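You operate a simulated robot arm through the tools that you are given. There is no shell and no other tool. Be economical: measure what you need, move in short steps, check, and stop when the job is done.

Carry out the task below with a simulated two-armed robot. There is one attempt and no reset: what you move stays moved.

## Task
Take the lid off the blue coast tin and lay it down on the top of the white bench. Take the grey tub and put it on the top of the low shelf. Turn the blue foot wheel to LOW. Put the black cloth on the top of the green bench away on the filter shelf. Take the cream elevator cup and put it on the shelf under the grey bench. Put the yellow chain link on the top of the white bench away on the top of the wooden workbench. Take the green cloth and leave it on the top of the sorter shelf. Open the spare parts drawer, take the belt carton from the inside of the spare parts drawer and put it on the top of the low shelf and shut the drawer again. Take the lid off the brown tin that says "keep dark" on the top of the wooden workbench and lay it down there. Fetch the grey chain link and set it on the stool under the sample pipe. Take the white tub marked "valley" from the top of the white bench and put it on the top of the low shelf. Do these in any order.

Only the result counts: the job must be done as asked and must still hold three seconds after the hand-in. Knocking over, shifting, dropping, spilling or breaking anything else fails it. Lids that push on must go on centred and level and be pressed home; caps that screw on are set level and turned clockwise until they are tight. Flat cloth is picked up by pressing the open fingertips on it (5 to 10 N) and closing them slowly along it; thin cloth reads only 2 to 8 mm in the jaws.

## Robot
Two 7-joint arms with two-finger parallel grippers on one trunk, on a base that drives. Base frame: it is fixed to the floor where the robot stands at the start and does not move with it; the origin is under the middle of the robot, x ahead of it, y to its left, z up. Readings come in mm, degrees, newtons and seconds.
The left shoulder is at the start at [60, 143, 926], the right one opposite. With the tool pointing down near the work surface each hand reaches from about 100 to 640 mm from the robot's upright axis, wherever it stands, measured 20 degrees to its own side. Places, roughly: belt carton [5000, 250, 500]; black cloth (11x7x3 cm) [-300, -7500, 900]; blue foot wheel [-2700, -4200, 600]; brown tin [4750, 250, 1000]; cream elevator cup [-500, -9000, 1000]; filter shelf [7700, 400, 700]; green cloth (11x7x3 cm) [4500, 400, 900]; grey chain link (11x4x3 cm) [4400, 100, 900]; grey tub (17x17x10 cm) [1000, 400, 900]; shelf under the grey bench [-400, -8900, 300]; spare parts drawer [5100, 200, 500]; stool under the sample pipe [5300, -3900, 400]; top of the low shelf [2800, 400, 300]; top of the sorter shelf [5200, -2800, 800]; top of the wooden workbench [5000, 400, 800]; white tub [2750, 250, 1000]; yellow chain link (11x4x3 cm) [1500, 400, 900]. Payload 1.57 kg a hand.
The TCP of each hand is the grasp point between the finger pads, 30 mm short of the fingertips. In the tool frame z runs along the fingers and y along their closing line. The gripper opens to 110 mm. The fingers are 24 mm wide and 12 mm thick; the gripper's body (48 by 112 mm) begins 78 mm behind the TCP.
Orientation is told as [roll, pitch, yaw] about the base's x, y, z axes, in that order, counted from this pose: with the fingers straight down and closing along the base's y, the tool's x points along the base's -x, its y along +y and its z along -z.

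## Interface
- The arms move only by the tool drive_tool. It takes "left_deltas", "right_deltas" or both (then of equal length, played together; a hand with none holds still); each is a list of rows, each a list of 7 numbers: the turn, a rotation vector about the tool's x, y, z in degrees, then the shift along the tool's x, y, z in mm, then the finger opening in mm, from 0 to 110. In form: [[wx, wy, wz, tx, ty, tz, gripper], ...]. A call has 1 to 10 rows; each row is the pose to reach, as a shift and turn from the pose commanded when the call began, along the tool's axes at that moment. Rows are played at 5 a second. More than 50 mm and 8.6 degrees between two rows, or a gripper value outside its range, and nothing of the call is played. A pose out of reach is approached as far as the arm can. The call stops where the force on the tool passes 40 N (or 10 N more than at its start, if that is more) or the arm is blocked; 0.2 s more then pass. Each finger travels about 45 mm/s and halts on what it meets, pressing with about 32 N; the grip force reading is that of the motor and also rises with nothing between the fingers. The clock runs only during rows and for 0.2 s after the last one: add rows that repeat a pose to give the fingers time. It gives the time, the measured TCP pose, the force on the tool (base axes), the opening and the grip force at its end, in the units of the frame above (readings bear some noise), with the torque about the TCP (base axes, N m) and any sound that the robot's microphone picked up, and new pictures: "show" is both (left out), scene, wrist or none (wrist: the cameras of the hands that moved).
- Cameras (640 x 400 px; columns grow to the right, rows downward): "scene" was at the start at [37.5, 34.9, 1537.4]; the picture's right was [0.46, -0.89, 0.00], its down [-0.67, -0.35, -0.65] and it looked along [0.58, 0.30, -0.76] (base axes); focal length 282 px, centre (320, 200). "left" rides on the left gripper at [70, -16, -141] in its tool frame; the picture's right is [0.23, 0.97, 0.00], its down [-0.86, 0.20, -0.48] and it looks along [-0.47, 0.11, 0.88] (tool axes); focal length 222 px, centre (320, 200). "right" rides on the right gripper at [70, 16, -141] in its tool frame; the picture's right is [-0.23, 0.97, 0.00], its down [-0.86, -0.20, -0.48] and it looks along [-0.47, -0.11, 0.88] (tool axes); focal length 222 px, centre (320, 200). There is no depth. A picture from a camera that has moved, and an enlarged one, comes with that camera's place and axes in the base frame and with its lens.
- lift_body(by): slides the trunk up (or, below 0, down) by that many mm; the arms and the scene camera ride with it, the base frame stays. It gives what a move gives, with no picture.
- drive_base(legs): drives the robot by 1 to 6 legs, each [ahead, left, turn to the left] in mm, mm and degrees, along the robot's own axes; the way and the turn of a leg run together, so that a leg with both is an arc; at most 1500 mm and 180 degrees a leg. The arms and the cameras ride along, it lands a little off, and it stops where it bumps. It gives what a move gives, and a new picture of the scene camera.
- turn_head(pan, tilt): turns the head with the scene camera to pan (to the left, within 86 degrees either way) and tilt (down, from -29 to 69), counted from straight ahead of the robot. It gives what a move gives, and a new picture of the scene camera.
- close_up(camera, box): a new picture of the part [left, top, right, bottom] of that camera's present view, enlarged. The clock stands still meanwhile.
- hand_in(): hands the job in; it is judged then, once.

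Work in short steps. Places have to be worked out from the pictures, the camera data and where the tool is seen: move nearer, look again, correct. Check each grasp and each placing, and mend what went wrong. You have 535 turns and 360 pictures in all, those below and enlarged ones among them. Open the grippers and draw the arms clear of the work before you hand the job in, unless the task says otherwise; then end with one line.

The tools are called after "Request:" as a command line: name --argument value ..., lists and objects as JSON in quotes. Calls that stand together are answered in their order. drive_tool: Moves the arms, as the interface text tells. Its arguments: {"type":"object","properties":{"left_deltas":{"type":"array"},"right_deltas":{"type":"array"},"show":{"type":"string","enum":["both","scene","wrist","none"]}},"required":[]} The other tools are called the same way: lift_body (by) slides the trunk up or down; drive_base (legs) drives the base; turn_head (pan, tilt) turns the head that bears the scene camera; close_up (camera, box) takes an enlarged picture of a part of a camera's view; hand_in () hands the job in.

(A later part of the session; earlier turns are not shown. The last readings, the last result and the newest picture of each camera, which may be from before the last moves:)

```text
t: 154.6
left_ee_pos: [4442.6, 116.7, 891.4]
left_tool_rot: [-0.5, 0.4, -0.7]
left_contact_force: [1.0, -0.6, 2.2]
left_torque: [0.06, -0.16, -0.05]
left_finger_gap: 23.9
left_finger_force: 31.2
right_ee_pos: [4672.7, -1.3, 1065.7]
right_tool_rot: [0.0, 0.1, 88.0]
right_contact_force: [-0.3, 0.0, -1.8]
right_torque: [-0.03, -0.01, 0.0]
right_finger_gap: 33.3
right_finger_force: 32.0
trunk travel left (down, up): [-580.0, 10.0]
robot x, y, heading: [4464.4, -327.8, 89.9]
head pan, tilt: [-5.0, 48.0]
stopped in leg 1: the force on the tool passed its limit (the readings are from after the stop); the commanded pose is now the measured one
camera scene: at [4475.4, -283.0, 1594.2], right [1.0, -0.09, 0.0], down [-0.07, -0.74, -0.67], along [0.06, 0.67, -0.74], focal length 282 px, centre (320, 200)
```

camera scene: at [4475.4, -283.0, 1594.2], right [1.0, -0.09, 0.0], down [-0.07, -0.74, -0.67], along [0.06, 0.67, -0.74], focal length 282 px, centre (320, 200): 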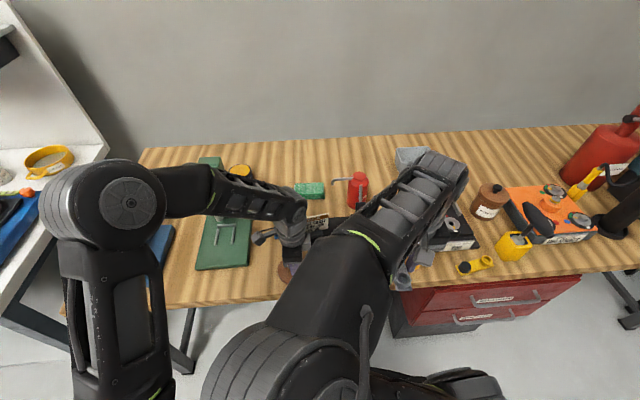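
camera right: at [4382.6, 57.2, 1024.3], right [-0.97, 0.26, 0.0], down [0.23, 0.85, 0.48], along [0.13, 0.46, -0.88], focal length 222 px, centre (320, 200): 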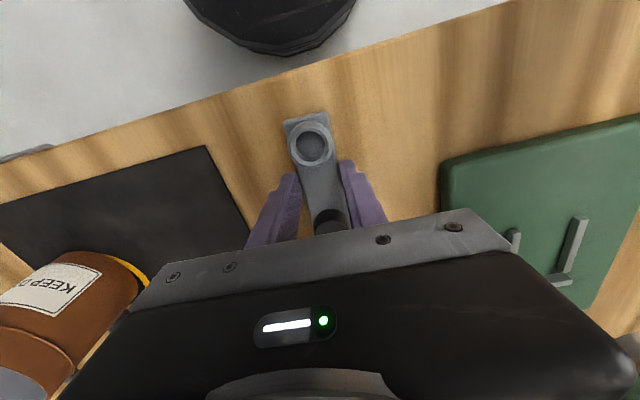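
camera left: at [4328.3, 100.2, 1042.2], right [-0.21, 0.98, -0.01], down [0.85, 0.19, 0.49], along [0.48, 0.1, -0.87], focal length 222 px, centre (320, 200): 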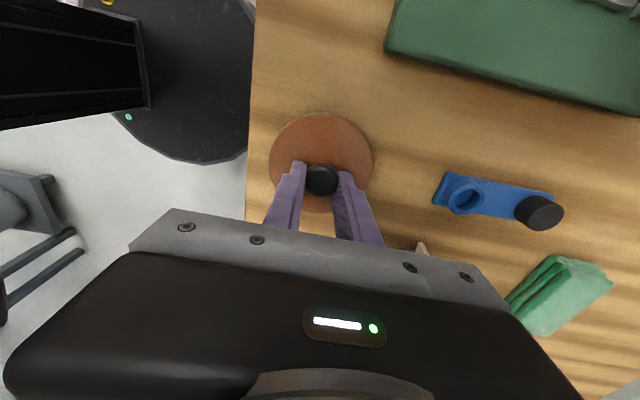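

The tool call was refused and the base dragged the lid 45 mm right; I must not chain like that. I lift the lid 15 mm, move back 38 mm left, and look at the mat.

Request:
drive_tool --left_deltas '[[0, 0, 0, 0, 0, -15, 5], [0, 0, 0, 19, 0, -15, 5], [0, 0, 0, 38, 0, -15, 5]]' --show "wrist"

Request:
close_up --camera "right" --box '[160, 60, 560, 260]'

```text
t: 155.4
left_ee_pos: [4402.7, 115.5, 907.1]
left_tool_rot: [-0.4, 0.4, -0.5]
left_contact_force: [-0.8, 0.0, 0.0]
left_torque: [0.0, 0.01, -0.02]
left_finger_gap: 23.9
left_finger_force: 31.7
right_ee_pos: [4672.2, 0.3, 1066.0]
right_tool_rot: [0.0, 0.0, 87.9]
right_contact_force: [-0.4, 0.5, -1.4]
right_torque: [0.0, 0.0, -0.03]
right_finger_gap: 33.1
right_finger_force: 31.7
trunk travel left (down, up): [-580.0, 10.0]
robot x, y, heading: [4471.2, -331.5, 90.0]
head pan, tilt: [-5.0, 48.0]
camera left: at [4334.5, 101.1, 1048.9], right [-0.22, 0.98, 0.0], down [0.86, 0.19, 0.47], along [0.46, 0.1, -0.88], focal length 222 px, centre (320, 200)
```

left: 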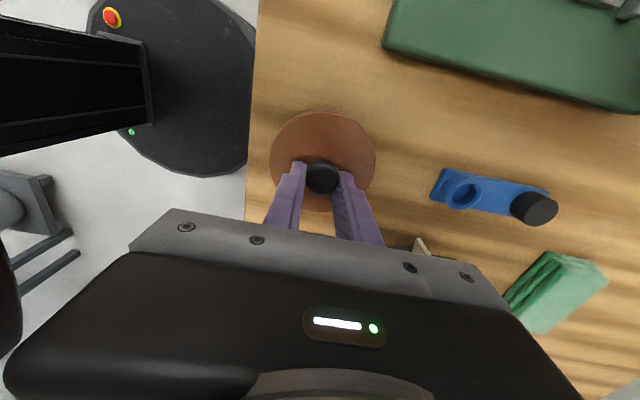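

```text
1.60 times, centred on (360, 160) of right
camera zoom: at [4654.6, -71.3, 1207.7], right [-0.97, 0.26, 0.0], down [0.23, 0.85, 0.48], along [0.13, 0.46, -0.88], focal length 355 px, centre (256, 264)
```

zoom: 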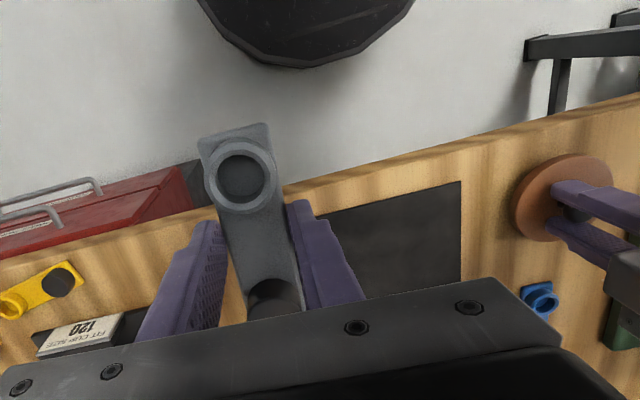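

The mat did not move noticeably. I set the lid down again and release it.

Request:
drive_tool --left_deltas '[[0, 0, 0, 0, 0, 8, 5], [0, 0, 0, 0, 0, 13, 5], [0, 0, 0, 0, 0, 16, 5], [0, 0, 0, 0, 0, 15, 20], [0, 0, 0, 0, 0, 15, 40], [0, 0, 0, 0, 0, 15, 50], [0, 0, 0, 0, 0, -20, 50], [0, 0, 0, 0, 0, -65, 60], [0, 0, 0, 0, 0, -110, 80], [0, 0, 0, 0, 0, -155, 100]]'

```text
t: 157.6
left_ee_pos: [4406.2, 118.6, 1062.1]
left_tool_rot: [-0.4, 0.5, -0.6]
left_contact_force: [0.3, 0.2, 1.3]
left_torque: [0.01, -0.01, 0.01]
left_finger_gap: 99.9
left_finger_force: 0.0
right_ee_pos: [4672.9, -1.0, 1065.9]
right_tool_rot: [0.0, 0.1, 87.9]
right_contact_force: [-0.3, -0.5, -2.9]
right_torque: [-0.03, -0.02, 0.01]
right_finger_gap: 33.3
right_finger_force: 32.1
trunk travel left (down, up): [-580.0, 10.0]
robot x, y, heading: [4463.6, -334.9, 90.1]
head pan, tilt: [-5.0, 48.0]
camera scene: at [4475.3, -283.4, 1594.3], right [1.0, -0.09, 0.0], down [-0.07, -0.74, -0.67], along [0.06, 0.67, -0.74], focal length 282 px, centre (320, 200)
camera left: at [4337.5, 103.3, 1203.8], right [-0.22, 0.98, -0.01], down [0.86, 0.19, 0.47], along [0.46, 0.1, -0.88], focal length 222 px, centre (320, 200)
```

scene: 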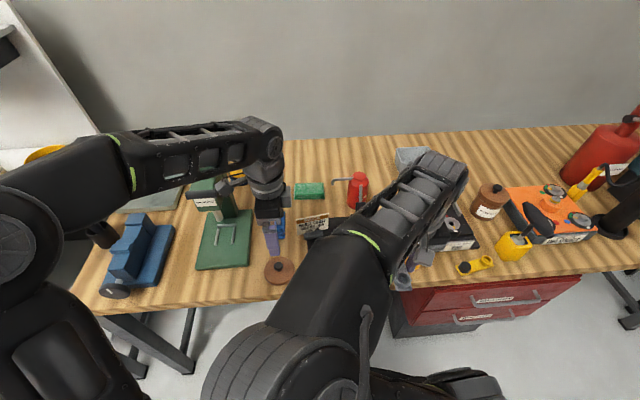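
left: 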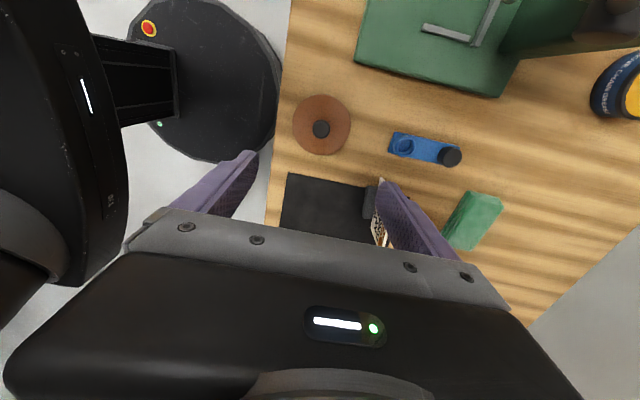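

Lid done. For the green cloth (centre ≈[4496, 425], long side along x), I bring the base closer and turn 30° right so the left shoulder gets nearer.

Request:
drive_base --legs '[[108, -68, 0], [0, 0, -30]]'

```text
t: 160.4
left_ee_pos: [4704.6, 195.0, 1059.9]
left_tool_rot: [-0.5, 0.6, -30.5]
left_contact_force: [-0.4, 0.0, 0.3]
left_torque: [0.02, 0.0, -0.01]
left_finger_gap: 99.9
left_finger_force: 0.0
right_ee_pos: [4877.1, -40.8, 1066.1]
right_tool_rot: [0.0, 0.1, 58.1]
right_contact_force: [0.6, -0.1, -2.2]
right_torque: [-0.04, 0.05, -0.02]
right_finger_gap: 33.5
right_finger_force: 31.9
trunk travel left (down, up): [-580.0, 10.0]
robot x, y, heading: [4538.3, -228.6, 60.0]
head pan, tilt: [-5.0, 48.0]
camera scene: at [4565.8, -188.1, 1594.3], right [0.82, -0.57, 0.0], down [-0.43, -0.61, -0.67], along [0.38, 0.55, -0.74], focal length 282 px, centre (320, 200)
```

scene: 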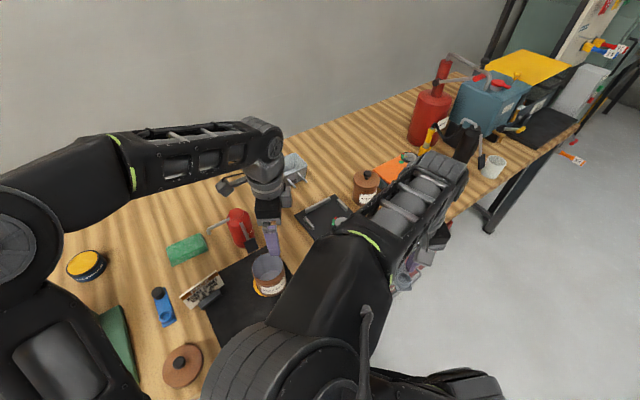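

I move the left hand left over the sign, turning it to the cloth's angle, then forward above the cloth.

Request:
drive_tool --left_deltas '[[0, 0, -7.3, 40, -13, 0, 105], [0, 0, -14.6, 80, -26, 0, 105], [0, 0, -21.9, 120, -39, 0, 105], [0, 0, -29.2, 160, -52, 0, 105], [0, 0, -36.5, 199.5, -65.3, 0, 105], [0, 0, -36.5, 224, -26, 10, 105], [0, 0, -36.5, 248, 13, 25, 105], [0, 0, -36.5, 272, 52, 40, 105], [0, 0, -36.5, 296, 92, 60, 105]]'

```text
refused: row 9 steps farther than a row can; nothing moved
```

Slightly shortening the last step.

Request:
drive_tool --left_deltas '[[0, 0, -7.3, 40, -13, 0, 105], [0, 0, -14.6, 80, -26, 0, 105], [0, 0, -21.9, 120, -39, 0, 105], [0, 0, -29.2, 160, -52, 0, 105], [0, 0, -36.5, 199.5, -65.3, 0, 105], [0, 0, -36.5, 224, -26, 10, 105], [0, 0, -36.5, 248, 13, 25, 105], [0, 0, -36.5, 272, 52, 40, 105], [0, 0, -36.5, 295, 90, 55, 105]]'

```text
t: 162.4
left_ee_pos: [4495.8, 420.7, 1006.3]
left_tool_rot: [-0.1, 0.7, 6.1]
left_contact_force: [0.7, 0.0, -0.4]
left_torque: [-0.01, 0.01, 0.02]
left_finger_gap: 105.2
left_finger_force: 0.2
right_ee_pos: [4877.0, -39.3, 1066.2]
right_tool_rot: [-0.1, 0.0, 58.0]
right_contact_force: [0.4, 0.6, -2.3]
right_torque: [-0.03, 0.02, 0.03]
right_finger_gap: 33.5
right_finger_force: 32.0
trunk travel left (down, up): [-580.0, 10.0]
robot x, y, heading: [4534.1, -227.2, 60.4]
head pan, tilt: [-5.0, 48.0]
camera scene: at [4565.6, -186.6, 1594.3], right [0.82, -0.57, 0.0], down [-0.43, -0.61, -0.67], along [0.38, 0.55, -0.74], focal length 282 px, centre (320, 200)
camera left: at [4429.7, 396.2, 1149.0], right [-0.33, 0.94, 0.0], down [0.83, 0.29, 0.47], along [0.44, 0.16, -0.88], focal length 222 px, centre (320, 200)
```

scene: 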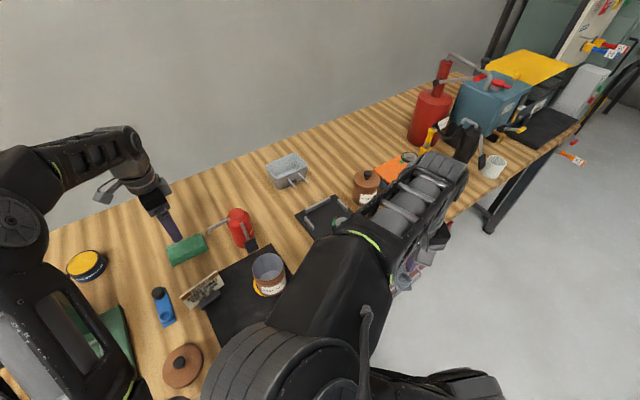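
left: 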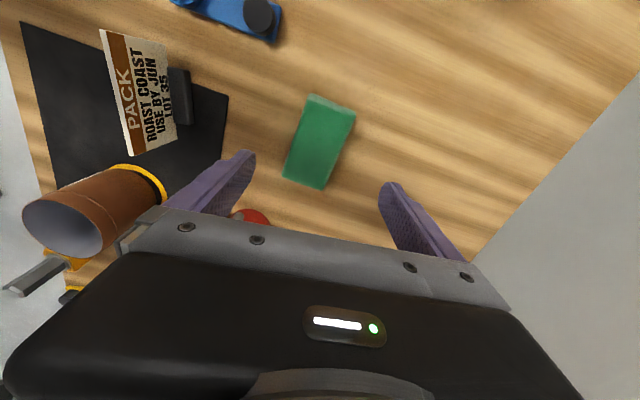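

Cloth centre ≈[4496, 417], aligned with x. I straighten and lower around it, straddling its 7 cm width.

Request:
drive_tool --left_deltas '[[0, 0, 5, 0, -3, 30, 105], [0, 0, 5, 0, -3, 70, 105], [0, 0, 5, 0, -3, 100, 105], [0, 0, 5, 0, -3, 115, 105], [0, 0, 5, 0, -3, 121, 105]]' --show "wrist"

```text
t: 163.6
left_ee_pos: [4493.6, 420.7, 883.8]
left_tool_rot: [-0.1, 0.6, 0.9]
left_contact_force: [-0.5, -0.2, 0.1]
left_torque: [0.01, 0.02, 0.01]
left_finger_gap: 104.9
left_finger_force: 0.1
right_ee_pos: [4876.7, -39.7, 1065.7]
right_tool_rot: [0.0, 0.1, 58.1]
right_contact_force: [-0.5, 0.0, -2.6]
right_torque: [-0.01, 0.04, -0.04]
right_finger_gap: 33.4
right_finger_force: 32.2
trunk travel left (down, up): [-580.0, 10.0]
robot x, y, heading: [4539.4, -226.7, 60.0]
head pan, tilt: [-5.0, 48.0]
camera left: at [4425.5, 402.2, 1026.5], right [-0.24, 0.97, 0.0], down [0.86, 0.22, 0.47], along [0.45, 0.12, -0.88], focal length 222 px, centre (320, 200)
```

left: 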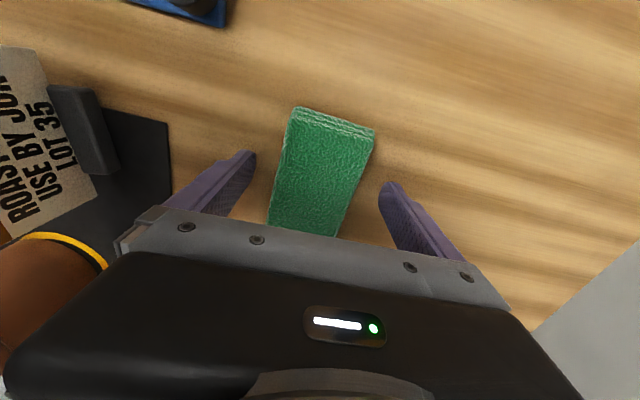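

The cloth lies between the fingers. I close slowly.

Request:
drive_tool --left_deltas '[[0, 0, 0, 0, -1, 1, 90], [0, 0, 0, 0, -1, 1, 78], [0, 0, 0, 0, -1, 1, 66], [0, 0, 0, 0, -1, 1, 54], [0, 0, 0, 0, -1, 1, 42], [0, 0, 0, 0, -1, 1, 30], [0, 0, 0, 0, -1, 1, 30]]' --show "wrist"

```text
t: 165.2
left_ee_pos: [4494.4, 418.0, 884.7]
left_tool_rot: [-0.2, 0.6, 1.0]
left_contact_force: [-0.5, -1.0, 0.5]
left_torque: [0.01, 0.0, -0.05]
left_finger_gap: 64.1
left_finger_force: 31.6
right_ee_pos: [4876.2, -41.4, 1065.2]
right_tool_rot: [0.0, 0.0, 58.0]
right_contact_force: [-0.2, 0.1, -2.3]
right_torque: [-0.03, 0.01, 0.0]
right_finger_gap: 33.7
right_finger_force: 32.2
trunk travel left (down, up): [-580.0, 10.0]
robot x, y, heading: [4535.8, -224.1, 59.8]
head pan, tilt: [-5.0, 48.0]
camera left: at [4426.3, 400.4, 1026.3], right [-0.24, 0.97, 0.0], down [0.86, 0.22, 0.47], along [0.45, 0.12, -0.88], focal length 222 px, centre (320, 200)
```

left: 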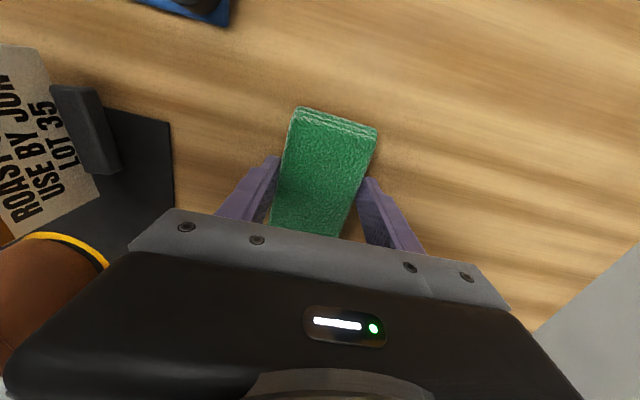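

Gripped firmly at 64 mm. I lift and draw it back.

Request:
drive_tool --left_deltas '[[0, 0, 0, 0, 0, -30, 30], [0, 0, 0, 0, 0, -70, 30], [0, 0, 0, 0, 0, -110, 30], [0, 0, 0, 0, -35, -140, 30], [0, 0, 0, 0, -75, -165, 30], [0, 0, 0, 0, -120, -175, 30], [0, 0, 0, -10, -165, -175, 30], [0, 0, 0, -20, -210, -175, 30], [0, 0, 0, -30, -255, -175, 30], [0, 0, 0, -40, -300, -175, 30]]'

```text
t: 167.4
left_ee_pos: [4542.4, 120.8, 1060.7]
left_tool_rot: [-0.1, 0.6, 1.1]
left_contact_force: [-0.6, -0.1, 0.1]
left_torque: [0.02, 0.02, -0.01]
left_finger_gap: 63.7
left_finger_force: 32.0
right_ee_pos: [4875.5, -40.4, 1066.8]
right_tool_rot: [0.1, 0.0, 58.0]
right_contact_force: [-0.8, -0.6, -2.0]
right_torque: [0.01, -0.02, 0.0]
right_finger_gap: 33.5
right_finger_force: 31.9
trunk travel left (down, up): [-580.0, 10.0]
robot x, y, heading: [4534.5, -225.5, 59.9]
head pan, tilt: [-5.0, 48.0]
camera scene: at [4565.4, -188.9, 1594.4], right [0.82, -0.57, 0.0], down [-0.43, -0.61, -0.67], along [0.38, 0.55, -0.74], focal length 282 px, centre (320, 200)
camera left: at [4475.3, 101.2, 1202.3], right [-0.25, 0.97, 0.0], down [0.86, 0.22, 0.47], along [0.45, 0.12, -0.88], focal length 222 px, centre (320, 200)
```

scene: 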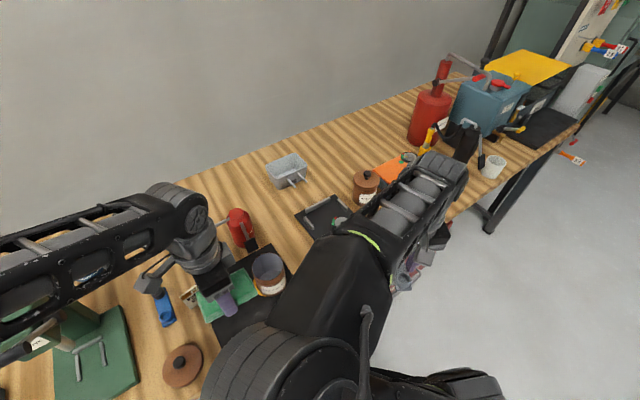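
left: 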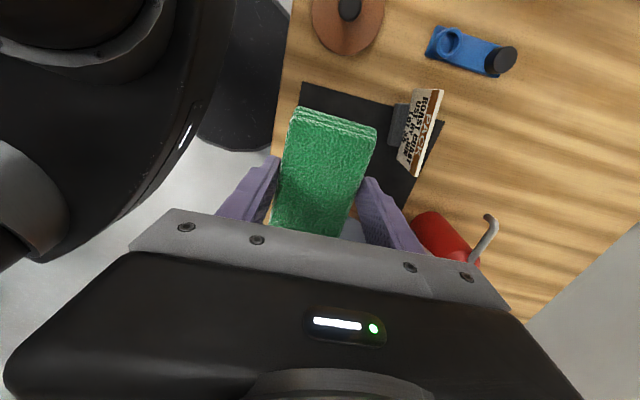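

Both items in hand. I back off, turn around to face −y and look at the room.

Request:
drive_base --legs '[[-450, 0, 0], [0, 0, -150]]'

Request:
turn_head --pan 0 --tilt 5

```text
t: 176.4
left_ee_pos: [4460.0, -935.5, 1060.6]
left_tool_rot: [-0.1, 0.6, -152.4]
left_contact_force: [-0.7, 0.4, -0.7]
left_torque: [-0.02, 0.02, 0.03]
left_finger_gap: 63.2
left_finger_force: 32.0
right_ee_pos: [4088.9, -941.8, 1065.7]
right_tool_rot: [0.0, 0.0, -95.3]
right_contact_force: [-0.5, -0.4, -2.5]
right_torque: [0.07, -0.01, -0.02]
right_finger_gap: 33.6
right_finger_force: 31.6
trunk travel left (down, up): [-580.0, 10.0]
robot x, y, heading: [4307.8, -623.1, -93.3]
head pan, tilt: [-5.0, 48.0]
camera scene: at [4298.5, -673.0, 1594.3], right [-0.99, 0.14, 0.0], down [0.11, 0.74, -0.67], along [-0.1, -0.66, -0.74], focal length 282 px, centre (320, 200)
```

scene: 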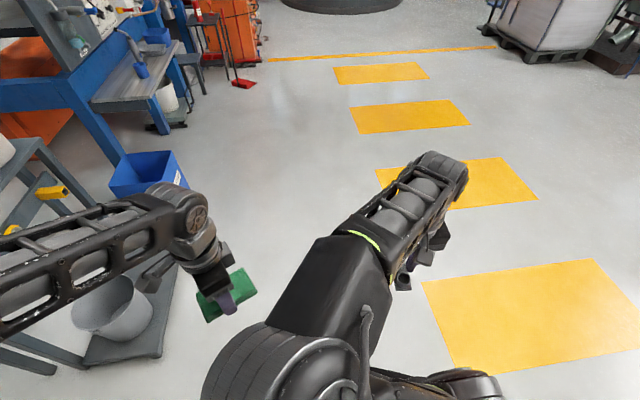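

```text
t: 177.6
left_ee_pos: [4458.8, -936.3, 1060.0]
left_tool_rot: [-0.1, 0.7, -152.4]
left_contact_force: [1.1, 0.1, -0.3]
left_torque: [0.0, 0.03, 0.01]
left_finger_gap: 62.7
left_finger_force: 32.0
right_ee_pos: [4088.6, -941.5, 1065.9]
right_tool_rot: [0.1, 0.0, -95.3]
right_contact_force: [0.1, 0.0, -2.3]
right_torque: [0.0, -0.02, -0.04]
right_finger_gap: 33.3
right_finger_force: 32.1
trunk travel left (down, up): [-580.0, 10.0]
robot x, y, heading: [4308.0, -624.7, -93.1]
head pan, tilt: [0.0, 5.0]
camera scene: at [4304.7, -686.8, 1661.5], right [-1.0, 0.06, 0.0], down [0.01, 0.09, -1.0], along [-0.06, -0.99, -0.09], focal length 282 px, centre (320, 200)
```

scene: 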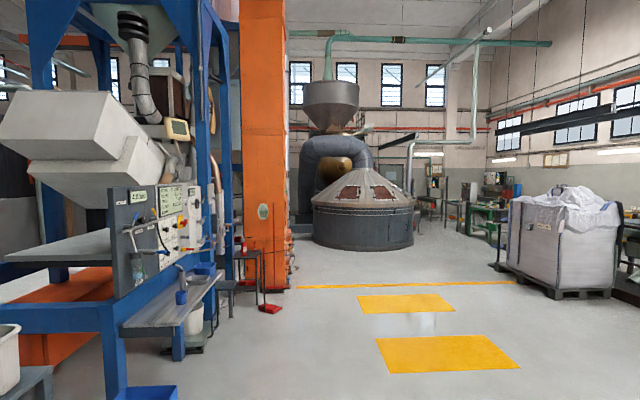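

The sorter stands ahead-left with a grey shelf on its front. I zoom on it.

Request:
close_up --camera "scene" --box '[100, 180, 320, 340]'

```text
2.50 times, centred on (210, 260) of scene
camera zoom: at [4304.7, -686.8, 1661.5], right [-1.0, 0.06, 0.0], down [0.01, 0.09, -1.0], along [-0.06, -0.99, -0.09], focal length 704 px, centre (595, 50)
```

zoom: 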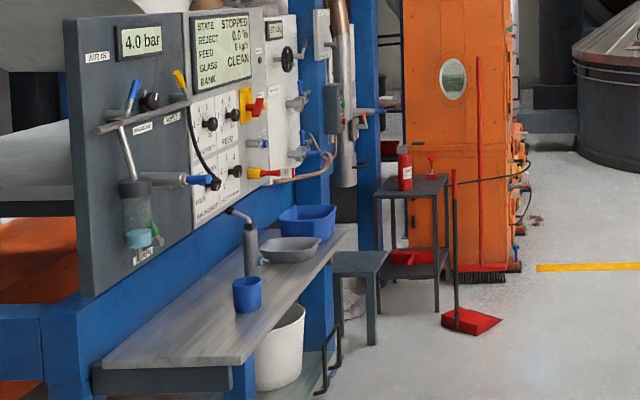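

Shelf top spans about x 5030–5330, y −2275…−3150, free at its near end. I turn to heading 0, drive down to y≈−2420 and approach.

Request:
drive_base --legs '[[0, 0, 93], [0, -900, 0], [0, -880, 0]]'

Request:
turn_head --pan 0 --tilt 35

```text
t: 190.3
left_ee_pos: [4548.8, -2230.3, 1059.3]
left_tool_rot: [0.0, 0.6, -59.3]
left_contact_force: [-0.2, 0.1, 0.3]
left_torque: [0.02, 0.0, 0.05]
left_finger_gap: 63.0
left_finger_force: 31.7
right_ee_pos: [4573.0, -2598.7, 1065.3]
right_tool_rot: [0.0, 0.0, -2.2]
right_contact_force: [-0.2, 0.4, -2.2]
right_torque: [-0.01, 0.02, -0.03]
right_finger_gap: 33.5
right_finger_force: 32.2
trunk travel left (down, up): [-580.0, 10.0]
robot x, y, heading: [4242.1, -2397.4, -0.4]
head pan, tilt: [0.0, 5.0]
camera scene: at [4304.7, -2397.3, 1661.6], right [0.0, -1.0, 0.0], down [-0.09, 0.0, -1.0], along [1.0, 0.0, -0.09], focal length 282 px, centre (320, 200)
```

scene: 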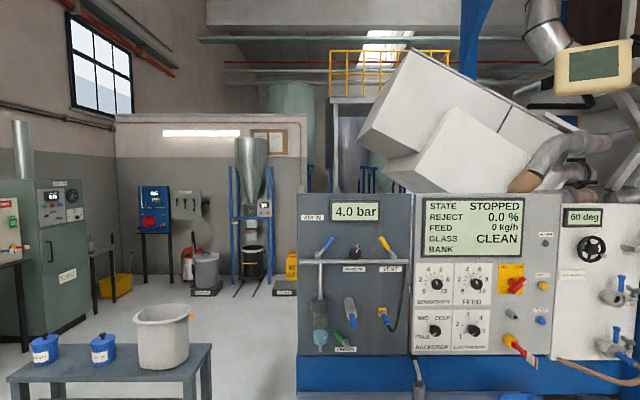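

```text
t: 191.3
left_ee_pos: [4548.5, -2229.5, 1060.2]
left_tool_rot: [-0.1, 0.7, -59.3]
left_contact_force: [0.5, -0.5, 0.3]
left_torque: [0.0, 0.03, 0.0]
left_finger_gap: 63.0
left_finger_force: 31.6
right_ee_pos: [4573.3, -2599.5, 1066.1]
right_tool_rot: [0.0, 0.0, -2.2]
right_contact_force: [0.3, 0.4, -2.1]
right_torque: [0.01, 0.05, -0.01]
right_finger_gap: 33.3
right_finger_force: 31.7
trunk travel left (down, up): [-580.0, 10.0]
robot x, y, heading: [4242.9, -2396.5, -0.1]
head pan, tilt: [0.0, 35.0]
camera scene: at [4301.0, -2396.7, 1613.4], right [0.0, -1.0, 0.0], down [-0.57, 0.0, -0.82], along [0.82, 0.0, -0.57], focal length 282 px, centre (320, 200)
```

scene: 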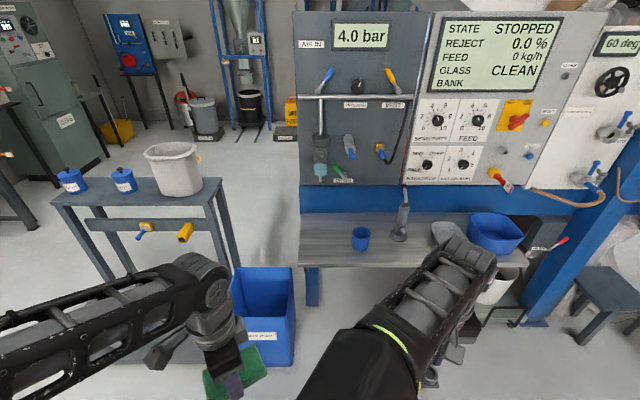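

The free left end of the shelf spans y −2313…−2530. I approach to x≈4590, y≈−2515.

Request:
drive_base --legs '[[350, -120, 0]]'

Request:
turn_head --pan 10 --tilt 45

```text
t: 193.6
left_ee_pos: [4899.5, -2347.6, 1059.5]
left_tool_rot: [-0.1, 0.6, -59.3]
left_contact_force: [0.3, -0.4, -1.2]
left_torque: [0.0, 0.02, -0.03]
left_finger_gap: 63.0
left_finger_force: 32.3
right_ee_pos: [4925.3, -2717.7, 1064.0]
right_tool_rot: [-0.1, 0.1, -2.2]
right_contact_force: [1.4, 0.3, -2.6]
right_torque: [-0.01, 0.03, -0.02]
right_finger_gap: 33.7
right_finger_force: 32.1
trunk travel left (down, up): [-580.0, 10.0]
robot x, y, heading: [4596.2, -2514.8, -0.3]
head pan, tilt: [0.0, 35.0]
camera scene: at [4652.2, -2515.6, 1613.3], right [0.0, -1.0, 0.0], down [-0.57, 0.0, -0.82], along [0.82, 0.0, -0.57], focal length 282 px, centre (320, 200)
```

scene: 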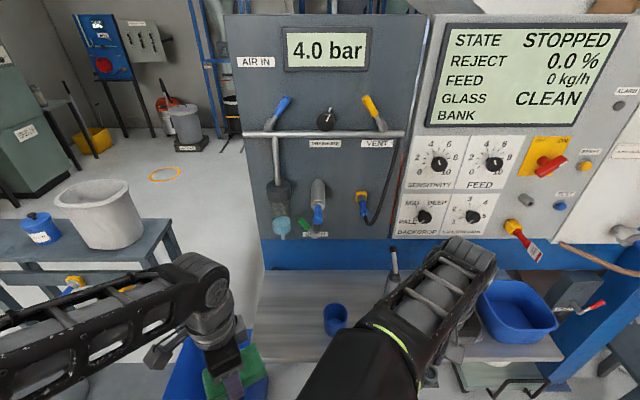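

```text
t: 194.4
left_ee_pos: [4898.3, -2349.8, 1059.8]
left_tool_rot: [0.0, 0.8, -59.2]
left_contact_force: [-0.5, 0.0, -1.1]
left_torque: [-0.01, 0.01, 0.01]
left_finger_gap: 62.8
left_finger_force: 32.3
right_ee_pos: [4923.5, -2717.9, 1065.5]
right_tool_rot: [0.1, 0.1, -2.2]
right_contact_force: [-0.4, -0.3, -2.1]
right_torque: [0.0, 0.02, 0.0]
right_finger_gap: 33.6
right_finger_force: 32.0
trunk travel left (down, up): [-580.0, 10.0]
robot x, y, heading: [4594.8, -2513.3, 0.1]
head pan, tilt: [10.0, 45.0]
camera scene: at [4643.2, -2501.2, 1598.6], right [0.17, -0.99, 0.0], down [-0.7, -0.12, -0.71], along [0.7, 0.12, -0.71], focal length 282 px, centre (320, 200)
```

scene: 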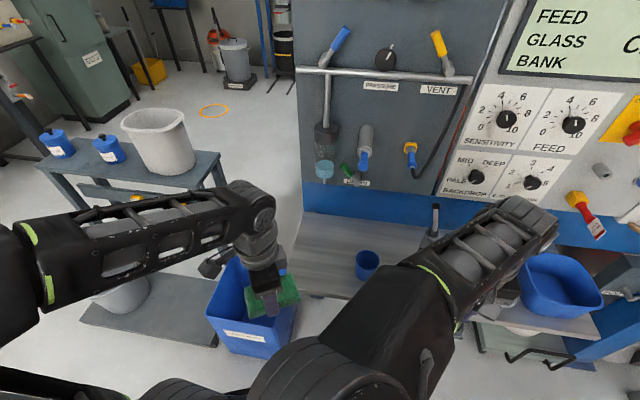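

I move the cloth over the shelf's free end.

Request:
drive_tool --left_deltas '[[0, 0, 0, -31, 30.5, 0, 30], [0, 0, 0, -62, 61, 0, 30], [0, 0, 0, -93, 91.5, 0, 30], [0, 0, 0, -124, 122, 0, 30], [0, 0, 0, -155, 152, 0, 30], [0, 0, 0, -185.7, 182.7, 0, 30]]'

```text
t: 195.8
left_ee_pos: [5152.0, -2413.5, 1057.6]
left_tool_rot: [-0.1, 0.6, -59.2]
left_contact_force: [0.4, -0.5, -1.0]
left_torque: [-0.01, 0.06, 0.0]
left_finger_gap: 62.8
left_finger_force: 32.1
right_ee_pos: [4924.0, -2718.0, 1065.4]
right_tool_rot: [0.0, -0.1, -2.2]
right_contact_force: [0.2, 0.2, -1.8]
right_torque: [0.0, 0.05, -0.02]
right_finger_gap: 33.6
right_finger_force: 32.5
trunk travel left (down, up): [-580.0, 10.0]
robot x, y, heading: [4594.8, -2511.6, -0.3]
head pan, tilt: [10.0, 45.0]
camera scene: at [4644.7, -2501.6, 1598.5], right [0.17, -0.99, 0.0], down [-0.7, -0.12, -0.71], along [0.7, 0.12, -0.71], focal length 282 px, centre (320, 200)
camera left: at [5103.4, -2363.7, 1200.2], right [0.72, 0.69, 0.0], down [0.61, -0.64, 0.47], along [0.33, -0.34, -0.88], focal length 222 px, centre (320, 200)
```

scene: 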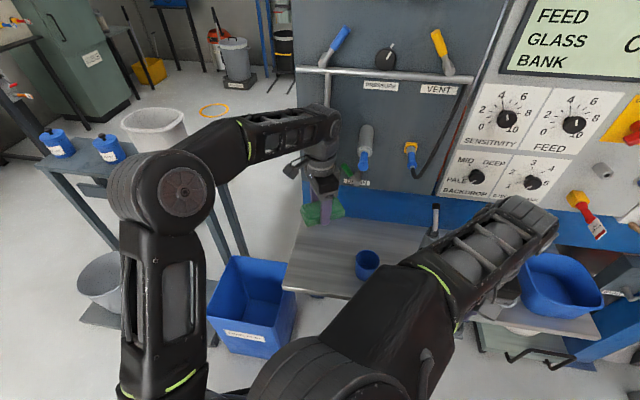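
left: 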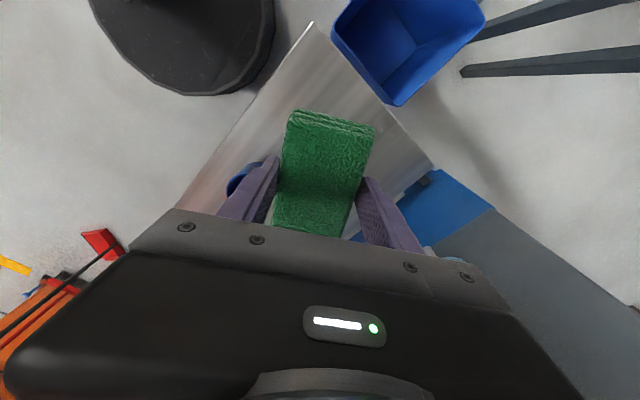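

Cloth is over the shelf (corner checks at z≈800). I lower to near contact, then creep.

Request:
drive_tool --left_deltas '[[0, 0, 0, 0, 0, 45, 30], [0, 0, 0, 0, 0, 90, 30], [0, 0, 0, 0, 0, 135, 30], [0, 0, 0, 0, 0, 180, 30], [0, 0, 0, 0, 0, 205, 30]]' --show "none"

Request:
drive_tool --left_deltas '[[0, 0, 0, 0, 0, 5, 30], [0, 0, 0, 0, 0, 10, 30], [0, 0, 0, 0, 0, 15, 30], [0, 0, 0, 0, 0, 20, 30]]' --show "wrist"

```text
t: 197.0
left_ee_pos: [5150.8, -2410.4, 853.3]
left_tool_rot: [-0.2, 0.5, -59.3]
left_contact_force: [0.5, 0.2, -0.6]
left_torque: [-0.01, -0.02, 0.0]
left_finger_gap: 63.0
left_finger_force: 31.4
right_ee_pos: [4924.3, -2718.2, 1065.3]
right_tool_rot: [0.1, 0.0, -2.2]
right_contact_force: [-0.5, 0.2, -1.8]
right_torque: [-0.02, 0.05, 0.03]
right_finger_gap: 33.3
right_finger_force: 32.7
trunk travel left (down, up): [-580.0, 10.0]
robot x, y, heading: [4595.1, -2513.6, -0.1]
head pan, tilt: [10.0, 45.0]
```

```text
t: 198.0
left_ee_pos: [5149.3, -2412.7, 834.3]
left_tool_rot: [-0.1, 0.5, -59.3]
left_contact_force: [-1.0, -0.7, 3.3]
left_torque: [0.07, 0.01, -0.01]
left_finger_gap: 63.0
left_finger_force: 31.9
right_ee_pos: [4923.5, -2717.7, 1064.9]
right_tool_rot: [0.0, 0.0, -2.2]
right_contact_force: [0.3, 0.3, -2.7]
right_torque: [-0.04, 0.01, -0.01]
right_finger_gap: 33.3
right_finger_force: 31.8
trunk travel left (down, up): [-580.0, 10.0]
robot x, y, heading: [4594.2, -2516.1, -0.3]
head pan, tilt: [10.0, 45.0]
camera left: at [5100.7, -2362.5, 975.7], right [0.72, 0.69, 0.0], down [0.61, -0.64, 0.47], along [0.33, -0.34, -0.88], focal length 222 px, centre (320, 200)
```

left: 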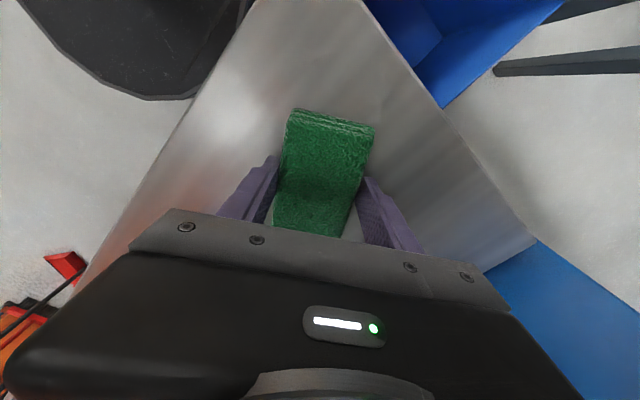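

Contact (3 N). I open and rise.

Request:
drive_tool --left_deltas '[[0, 0, 0, 0, 0, 0, 70], [0, 0, 0, 0, 0, 0, 85], [0, 0, 0, 0, 0, 0, 95], [0, 0, 0, 0, 0, -30, 95], [0, 0, 0, 0, 0, -75, 95], [0, 0, 0, 0, 0, -120, 95], [0, 0, 0, 0, 0, -165, 95], [0, 0, 0, 0, 0, -210, 95]]' --show "wrist"

```text
t: 199.8
left_ee_pos: [5148.0, -2415.2, 1045.9]
left_tool_rot: [-0.2, 0.6, -59.3]
left_contact_force: [0.5, 0.5, 0.5]
left_torque: [0.02, -0.01, 0.01]
left_finger_gap: 95.2
left_finger_force: 0.1
right_ee_pos: [4922.8, -2717.2, 1065.4]
right_tool_rot: [0.0, 0.0, -2.2]
right_contact_force: [0.1, -0.1, -2.9]
right_torque: [-0.01, -0.01, 0.01]
right_finger_gap: 33.5
right_finger_force: 31.8
trunk travel left (down, up): [-580.0, 10.0]
robot x, y, heading: [4596.2, -2515.8, -0.3]
head pan, tilt: [10.0, 45.0]
camera left: at [5100.5, -2365.0, 1187.7], right [0.72, 0.69, 0.0], down [0.61, -0.64, 0.47], along [0.33, -0.34, -0.88], focal length 222 px, centre (320, 200)
```

left: 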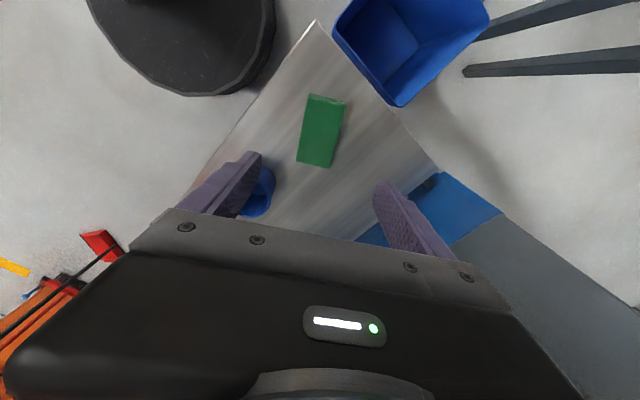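

The green cloth lies on the shelf. I retract the left hand before driving on to the stool.

Request:
drive_tool --left_deltas '[[0, 0, 0, 31, -30.5, 0, 95], [0, 0, 0, 62, -61, 0, 95], [0, 0, 0, 93, -91.5, 0, 95], [0, 0, 0, 124, -122, 0, 95], [0, 0, 0, 155, -152, 0, 95], [0, 0, 0, 185.7, -182.7, 0, 95]]' --show "scene"

```text
t: 201.2
left_ee_pos: [4898.4, -2346.1, 1045.9]
left_tool_rot: [-0.1, 0.6, -59.2]
left_contact_force: [-0.1, -0.5, 0.6]
left_torque: [-0.01, 0.0, 0.01]
left_finger_gap: 95.0
left_finger_force: 0.1
right_ee_pos: [4923.3, -2717.3, 1065.9]
right_tool_rot: [0.0, -0.1, -2.2]
right_contact_force: [-1.5, 0.7, -2.0]
right_torque: [0.0, 0.0, 0.01]
right_finger_gap: 33.4
right_finger_force: 32.0
trunk travel left (down, up): [-580.0, 10.0]
robot x, y, heading: [4596.4, -2516.0, -0.1]
head pan, tilt: [10.0, 45.0]
camera scene: at [4641.6, -2500.8, 1598.6], right [0.17, -0.99, 0.0], down [-0.7, -0.12, -0.71], along [0.7, 0.12, -0.71], focal length 282 px, centre (320, 200)
```

scene: 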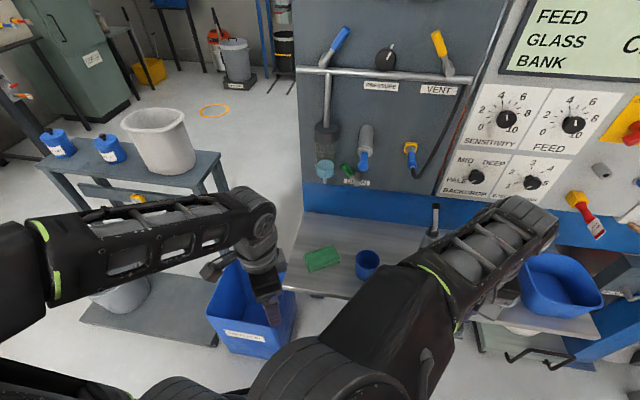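

Now I drive along to the stool, slightly back from the shelf, and look.

Request:
drive_base --legs '[[-200, 0, 0], [0, -1000, 0]]'

Request:
turn_head --pan -15 --tilt 35

```text
t: 207.5
left_ee_pos: [4683.8, -3337.5, 1046.3]
left_tool_rot: [-0.1, 0.6, -61.1]
left_contact_force: [-0.6, 0.3, 0.3]
left_torque: [0.02, -0.01, -0.01]
left_finger_gap: 94.8
left_finger_force: 0.0
right_ee_pos: [4694.7, -3710.2, 1064.7]
right_tool_rot: [-0.2, 0.0, -4.2]
right_contact_force: [0.4, 0.2, -2.1]
right_torque: [0.01, 0.03, 0.0]
right_finger_gap: 33.3
right_finger_force: 31.8
trunk travel left (down, up): [-580.0, 10.0]
robot x, y, heading: [4372.7, -3497.6, -1.9]
head pan, tilt: [10.0, 45.0]
camera scene: at [4422.4, -3484.7, 1598.5], right [0.14, -0.99, 0.0], down [-0.7, -0.1, -0.71], along [0.7, 0.1, -0.71], focal length 282 px, centre (320, 200)
```

scene: 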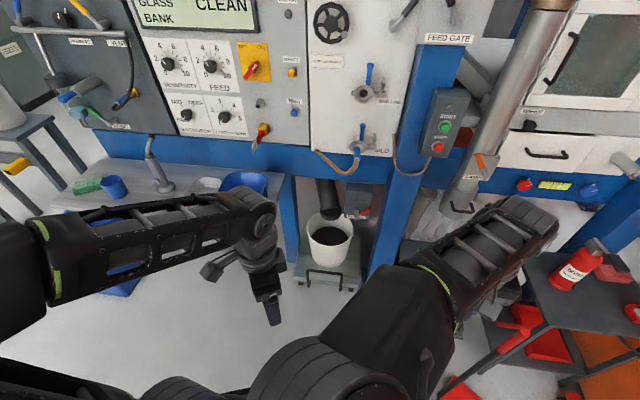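

```text
t: 208.4
left_ee_pos: [4684.5, -3337.6, 1046.0]
left_tool_rot: [0.0, 0.6, -61.1]
left_contact_force: [0.0, 0.3, 0.2]
left_torque: [-0.02, -0.01, 0.02]
left_finger_gap: 95.0
left_finger_force: 0.0
right_ee_pos: [4695.9, -3710.1, 1066.0]
right_tool_rot: [0.1, 0.0, -4.1]
right_contact_force: [-0.5, -1.0, -2.2]
right_torque: [0.01, 0.01, 0.02]
right_finger_gap: 33.7
right_finger_force: 31.8
trunk travel left (down, up): [-580.0, 10.0]
robot x, y, heading: [4372.6, -3496.6, -2.1]
head pan, tilt: [-15.0, 35.0]
camera scene: at [4426.0, -3521.2, 1613.3], right [-0.29, -0.96, 0.0], down [-0.55, 0.17, -0.82], along [0.78, -0.24, -0.57], focal length 282 px, centre (320, 200)
```

scene: 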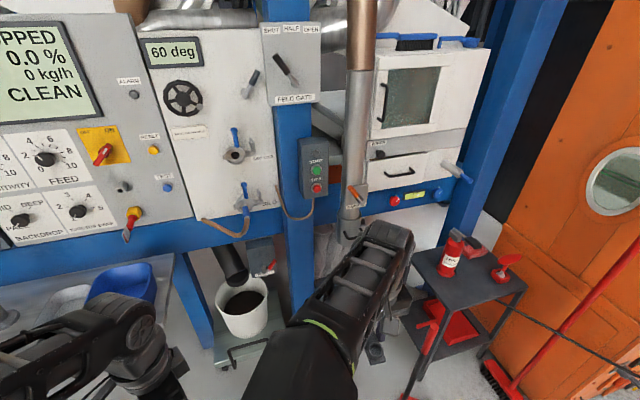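

The stool is hidden behind my right arm. I shift that arm to the right for a view.

Request:
drive_tool --right_deltas '[[0, 0, 0, 30, -40, 0, 20], [0, 0, 0, 60, -80, 0, 20], [0, 0, 0, 90, -110, 0, 20], [0, 0, 0, 120, -140, 0, 20]]' --show "scene"

```text
t: 209.4
left_ee_pos: [4683.6, -3338.7, 1046.4]
left_tool_rot: [-0.1, 0.6, -61.1]
left_contact_force: [-1.5, -0.4, 0.4]
left_torque: [0.04, 0.02, 0.03]
left_finger_gap: 95.0
left_finger_force: 0.0
right_ee_pos: [4566.8, -3843.4, 1062.2]
right_tool_rot: [0.0, 0.1, -4.0]
right_contact_force: [0.4, 0.0, -1.5]
right_torque: [-0.03, 0.04, -0.03]
right_finger_gap: 33.6
right_finger_force: 31.7
trunk travel left (down, up): [-580.0, 10.0]
robot x, y, heading: [4377.2, -3496.4, -2.1]
head pan, tilt: [-15.0, 35.0]
camera scene: at [4425.8, -3522.1, 1613.3], right [-0.29, -0.96, 0.0], down [-0.55, 0.17, -0.82], along [0.78, -0.24, -0.57], focal length 282 px, centre (320, 200)
```

scene: 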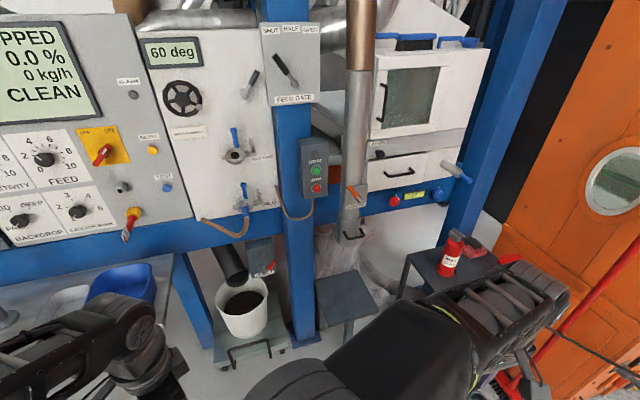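

Stool top ≈ x 5125–5400, y −3780…−4040, z≈400; the pipe ends near z≈760 at x≈5270. I bring the right hand inboard again and approach.

Request:
drive_tool --right_deltas '[[0, 0, 0, -20, 40, 0, 20], [0, 0, 0, -40, 80, 0, 20], [0, 0, 0, -60, 120, 0, 20], [0, 0, 0, -80, 150, 0, 20]]' --show "none"

Request:
drive_base --legs '[[245, -150, 2]]'

```text
t: 210.4
left_ee_pos: [4685.1, -3338.6, 1045.9]
left_tool_rot: [-0.1, 0.6, -61.1]
left_contact_force: [0.0, 0.0, -0.1]
left_torque: [-0.02, -0.03, 0.02]
left_finger_gap: 95.0
left_finger_force: 0.1
right_ee_pos: [4655.8, -3704.1, 1059.8]
right_tool_rot: [-0.3, 0.8, -5.8]
right_contact_force: [-0.7, 0.3, -2.6]
right_torque: [-0.01, 0.07, 0.0]
right_finger_gap: 33.2
right_finger_force: 32.1
trunk travel left (down, up): [-580.0, 10.0]
robot x, y, heading: [4372.2, -3494.9, -1.9]
head pan, tilt: [-15.0, 35.0]
```

```text
t: 212.4
left_ee_pos: [4920.3, -3484.9, 1047.1]
left_tool_rot: [-0.1, 0.5, -59.5]
left_contact_force: [-0.2, 0.1, 0.3]
left_torque: [0.01, 0.03, -0.03]
left_finger_gap: 95.1
left_finger_force: 0.0
right_ee_pos: [4901.0, -3852.3, 1060.7]
right_tool_rot: [-0.3, 0.7, -4.4]
right_contact_force: [-0.9, 0.1, -2.4]
right_torque: [0.02, 0.02, 0.0]
right_finger_gap: 33.4
right_finger_force: 32.2
trunk travel left (down, up): [-580.0, 10.0]
robot x, y, heading: [4614.2, -3646.9, -0.6]
head pan, tilt: [-15.0, 35.0]
stopped in leg 1: the robot was blocked; the commanded pose is now the measured one
camera scene: at [4666.9, -3674.5, 1613.3], right [-0.27, -0.96, 0.0], down [-0.55, 0.15, -0.82], along [0.79, -0.22, -0.57], focal length 282 px, centre (320, 200)
```

scene: 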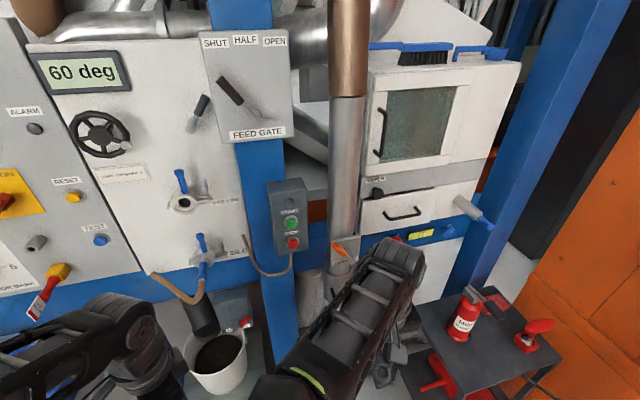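

The base was blocked just at the end of the leg. I check what is near on the right and below.

Request:
turn_head --pan -45 --tilt 60

Request:
turn_head --pan 20 --tilt 65

```text
t: 213.4
left_ee_pos: [4920.4, -3483.9, 1046.4]
left_tool_rot: [0.0, 0.6, -59.6]
left_contact_force: [-0.4, -0.2, -0.5]
left_torque: [-0.01, 0.02, -0.03]
left_finger_gap: 94.8
left_finger_force: 0.1
right_ee_pos: [4901.7, -3853.2, 1061.2]
right_tool_rot: [-0.4, 0.6, -4.4]
right_contact_force: [0.4, -0.3, -3.0]
right_torque: [0.02, 0.03, -0.03]
right_finger_gap: 33.4
right_finger_force: 31.6
trunk travel left (down, up): [-580.0, 10.0]
robot x, y, heading: [4612.3, -3647.7, -0.6]
head pan, tilt: [-45.0, 60.0]
camera scene: at [4628.6, -3698.3, 1579.1], right [-0.71, -0.7, 0.0], down [-0.61, 0.62, -0.5], along [0.35, -0.36, -0.87], focal length 282 px, centre (320, 200)
```

scene: 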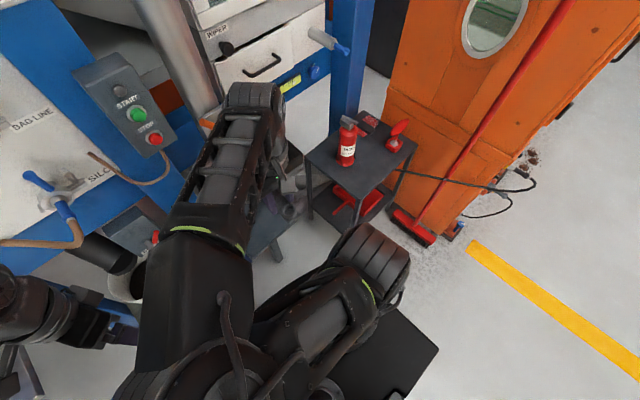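

```text
t: 214.8
left_ee_pos: [4919.2, -3484.2, 1046.9]
left_tool_rot: [-0.2, 0.6, -59.6]
left_contact_force: [-0.4, 1.2, 0.0]
left_torque: [-0.01, -0.04, -0.04]
left_finger_gap: 94.9
left_finger_force: 0.0
right_ee_pos: [4902.7, -3853.2, 1061.7]
right_tool_rot: [-0.3, 0.7, -4.4]
right_contact_force: [-0.6, 0.6, -2.1]
right_torque: [-0.02, 0.03, -0.05]
right_finger_gap: 33.4
right_finger_force: 31.6
trunk travel left (down, up): [-580.0, 10.0]
robot x, y, heading: [4612.9, -3646.3, -0.5]
head pan, tilt: [20.0, 65.0]
camera scene: at [4639.2, -3630.6, 1573.5], right [0.33, -0.94, 0.0], down [-0.86, -0.3, -0.42], along [0.4, 0.14, -0.91], focal length 282 px, centre (320, 200)
```

scene: 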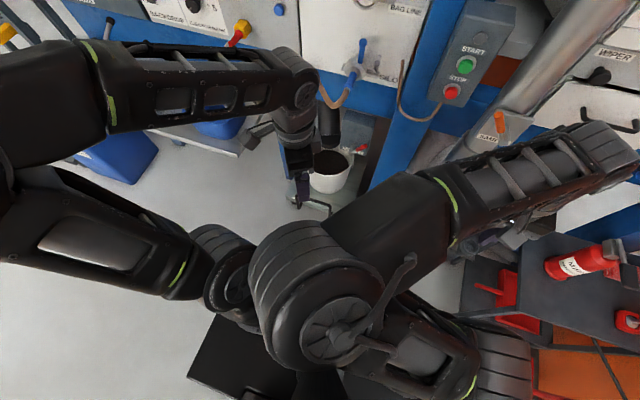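

Table with the extinguisher is close to my right arm. I move 60 mm left, then lower the trunk for the stool.

Request:
drive_base --legs '[[0, 60, 0.5]]'

Request:
turn_head --pan -40 --tilt 45

```text
t: 215.7
left_ee_pos: [4918.4, -3420.5, 1045.8]
left_tool_rot: [-0.2, 0.4, -59.1]
left_contact_force: [0.1, 0.4, 0.0]
left_torque: [-0.06, 0.03, -0.02]
left_finger_gap: 95.0
left_finger_force: 0.1
right_ee_pos: [4903.4, -3790.7, 1061.7]
right_tool_rot: [-0.4, 0.6, -4.0]
right_contact_force: [-0.3, 0.1, -2.2]
right_torque: [-0.04, 0.03, 0.01]
right_finger_gap: 33.6
right_finger_force: 31.6
trunk travel left (down, up): [-580.0, 10.0]
robot x, y, heading: [4609.5, -3592.1, 0.0]
head pan, tilt: [20.0, 65.0]
camera scene: at [4639.4, -3569.1, 1573.5], right [0.34, -0.94, 0.0], down [-0.85, -0.31, -0.42], along [0.4, 0.14, -0.91], focal length 282 px, centre (320, 200)
```

scene: 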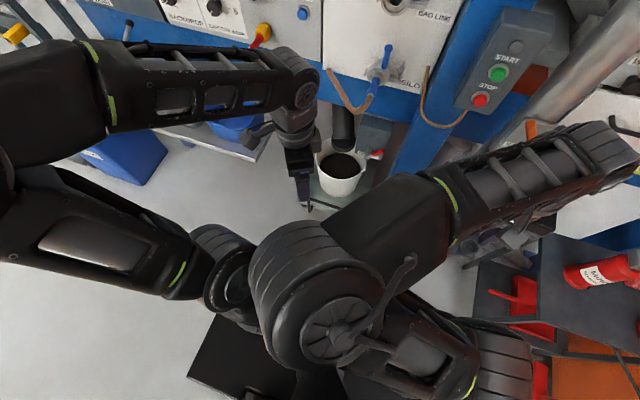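

```text
t: 217.0
left_ee_pos: [4918.4, -3422.2, 1045.3]
left_tool_rot: [-0.1, 0.6, -59.1]
left_contact_force: [0.5, -0.3, 0.1]
left_torque: [0.04, 0.02, 0.0]
left_finger_gap: 95.1
left_finger_force: 0.0
right_ee_pos: [4903.8, -3793.2, 1061.6]
right_tool_rot: [-0.3, 0.7, -3.9]
right_contact_force: [0.5, 0.2, -2.0]
right_torque: [0.01, 0.04, -0.04]
right_finger_gap: 33.4
right_finger_force: 32.1
trunk travel left (down, up): [-580.0, 10.0]
robot x, y, heading: [4612.3, -3590.7, -0.1]
head pan, tilt: [-40.0, 45.0]
camera scene: at [4644.5, -3644.4, 1598.5], right [-0.64, -0.77, 0.0], down [-0.54, 0.46, -0.71], along [0.54, -0.46, -0.71], focal length 282 px, centre (320, 200)
```

scene: 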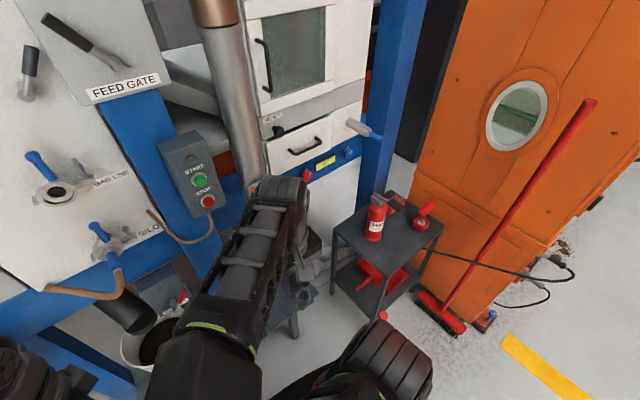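

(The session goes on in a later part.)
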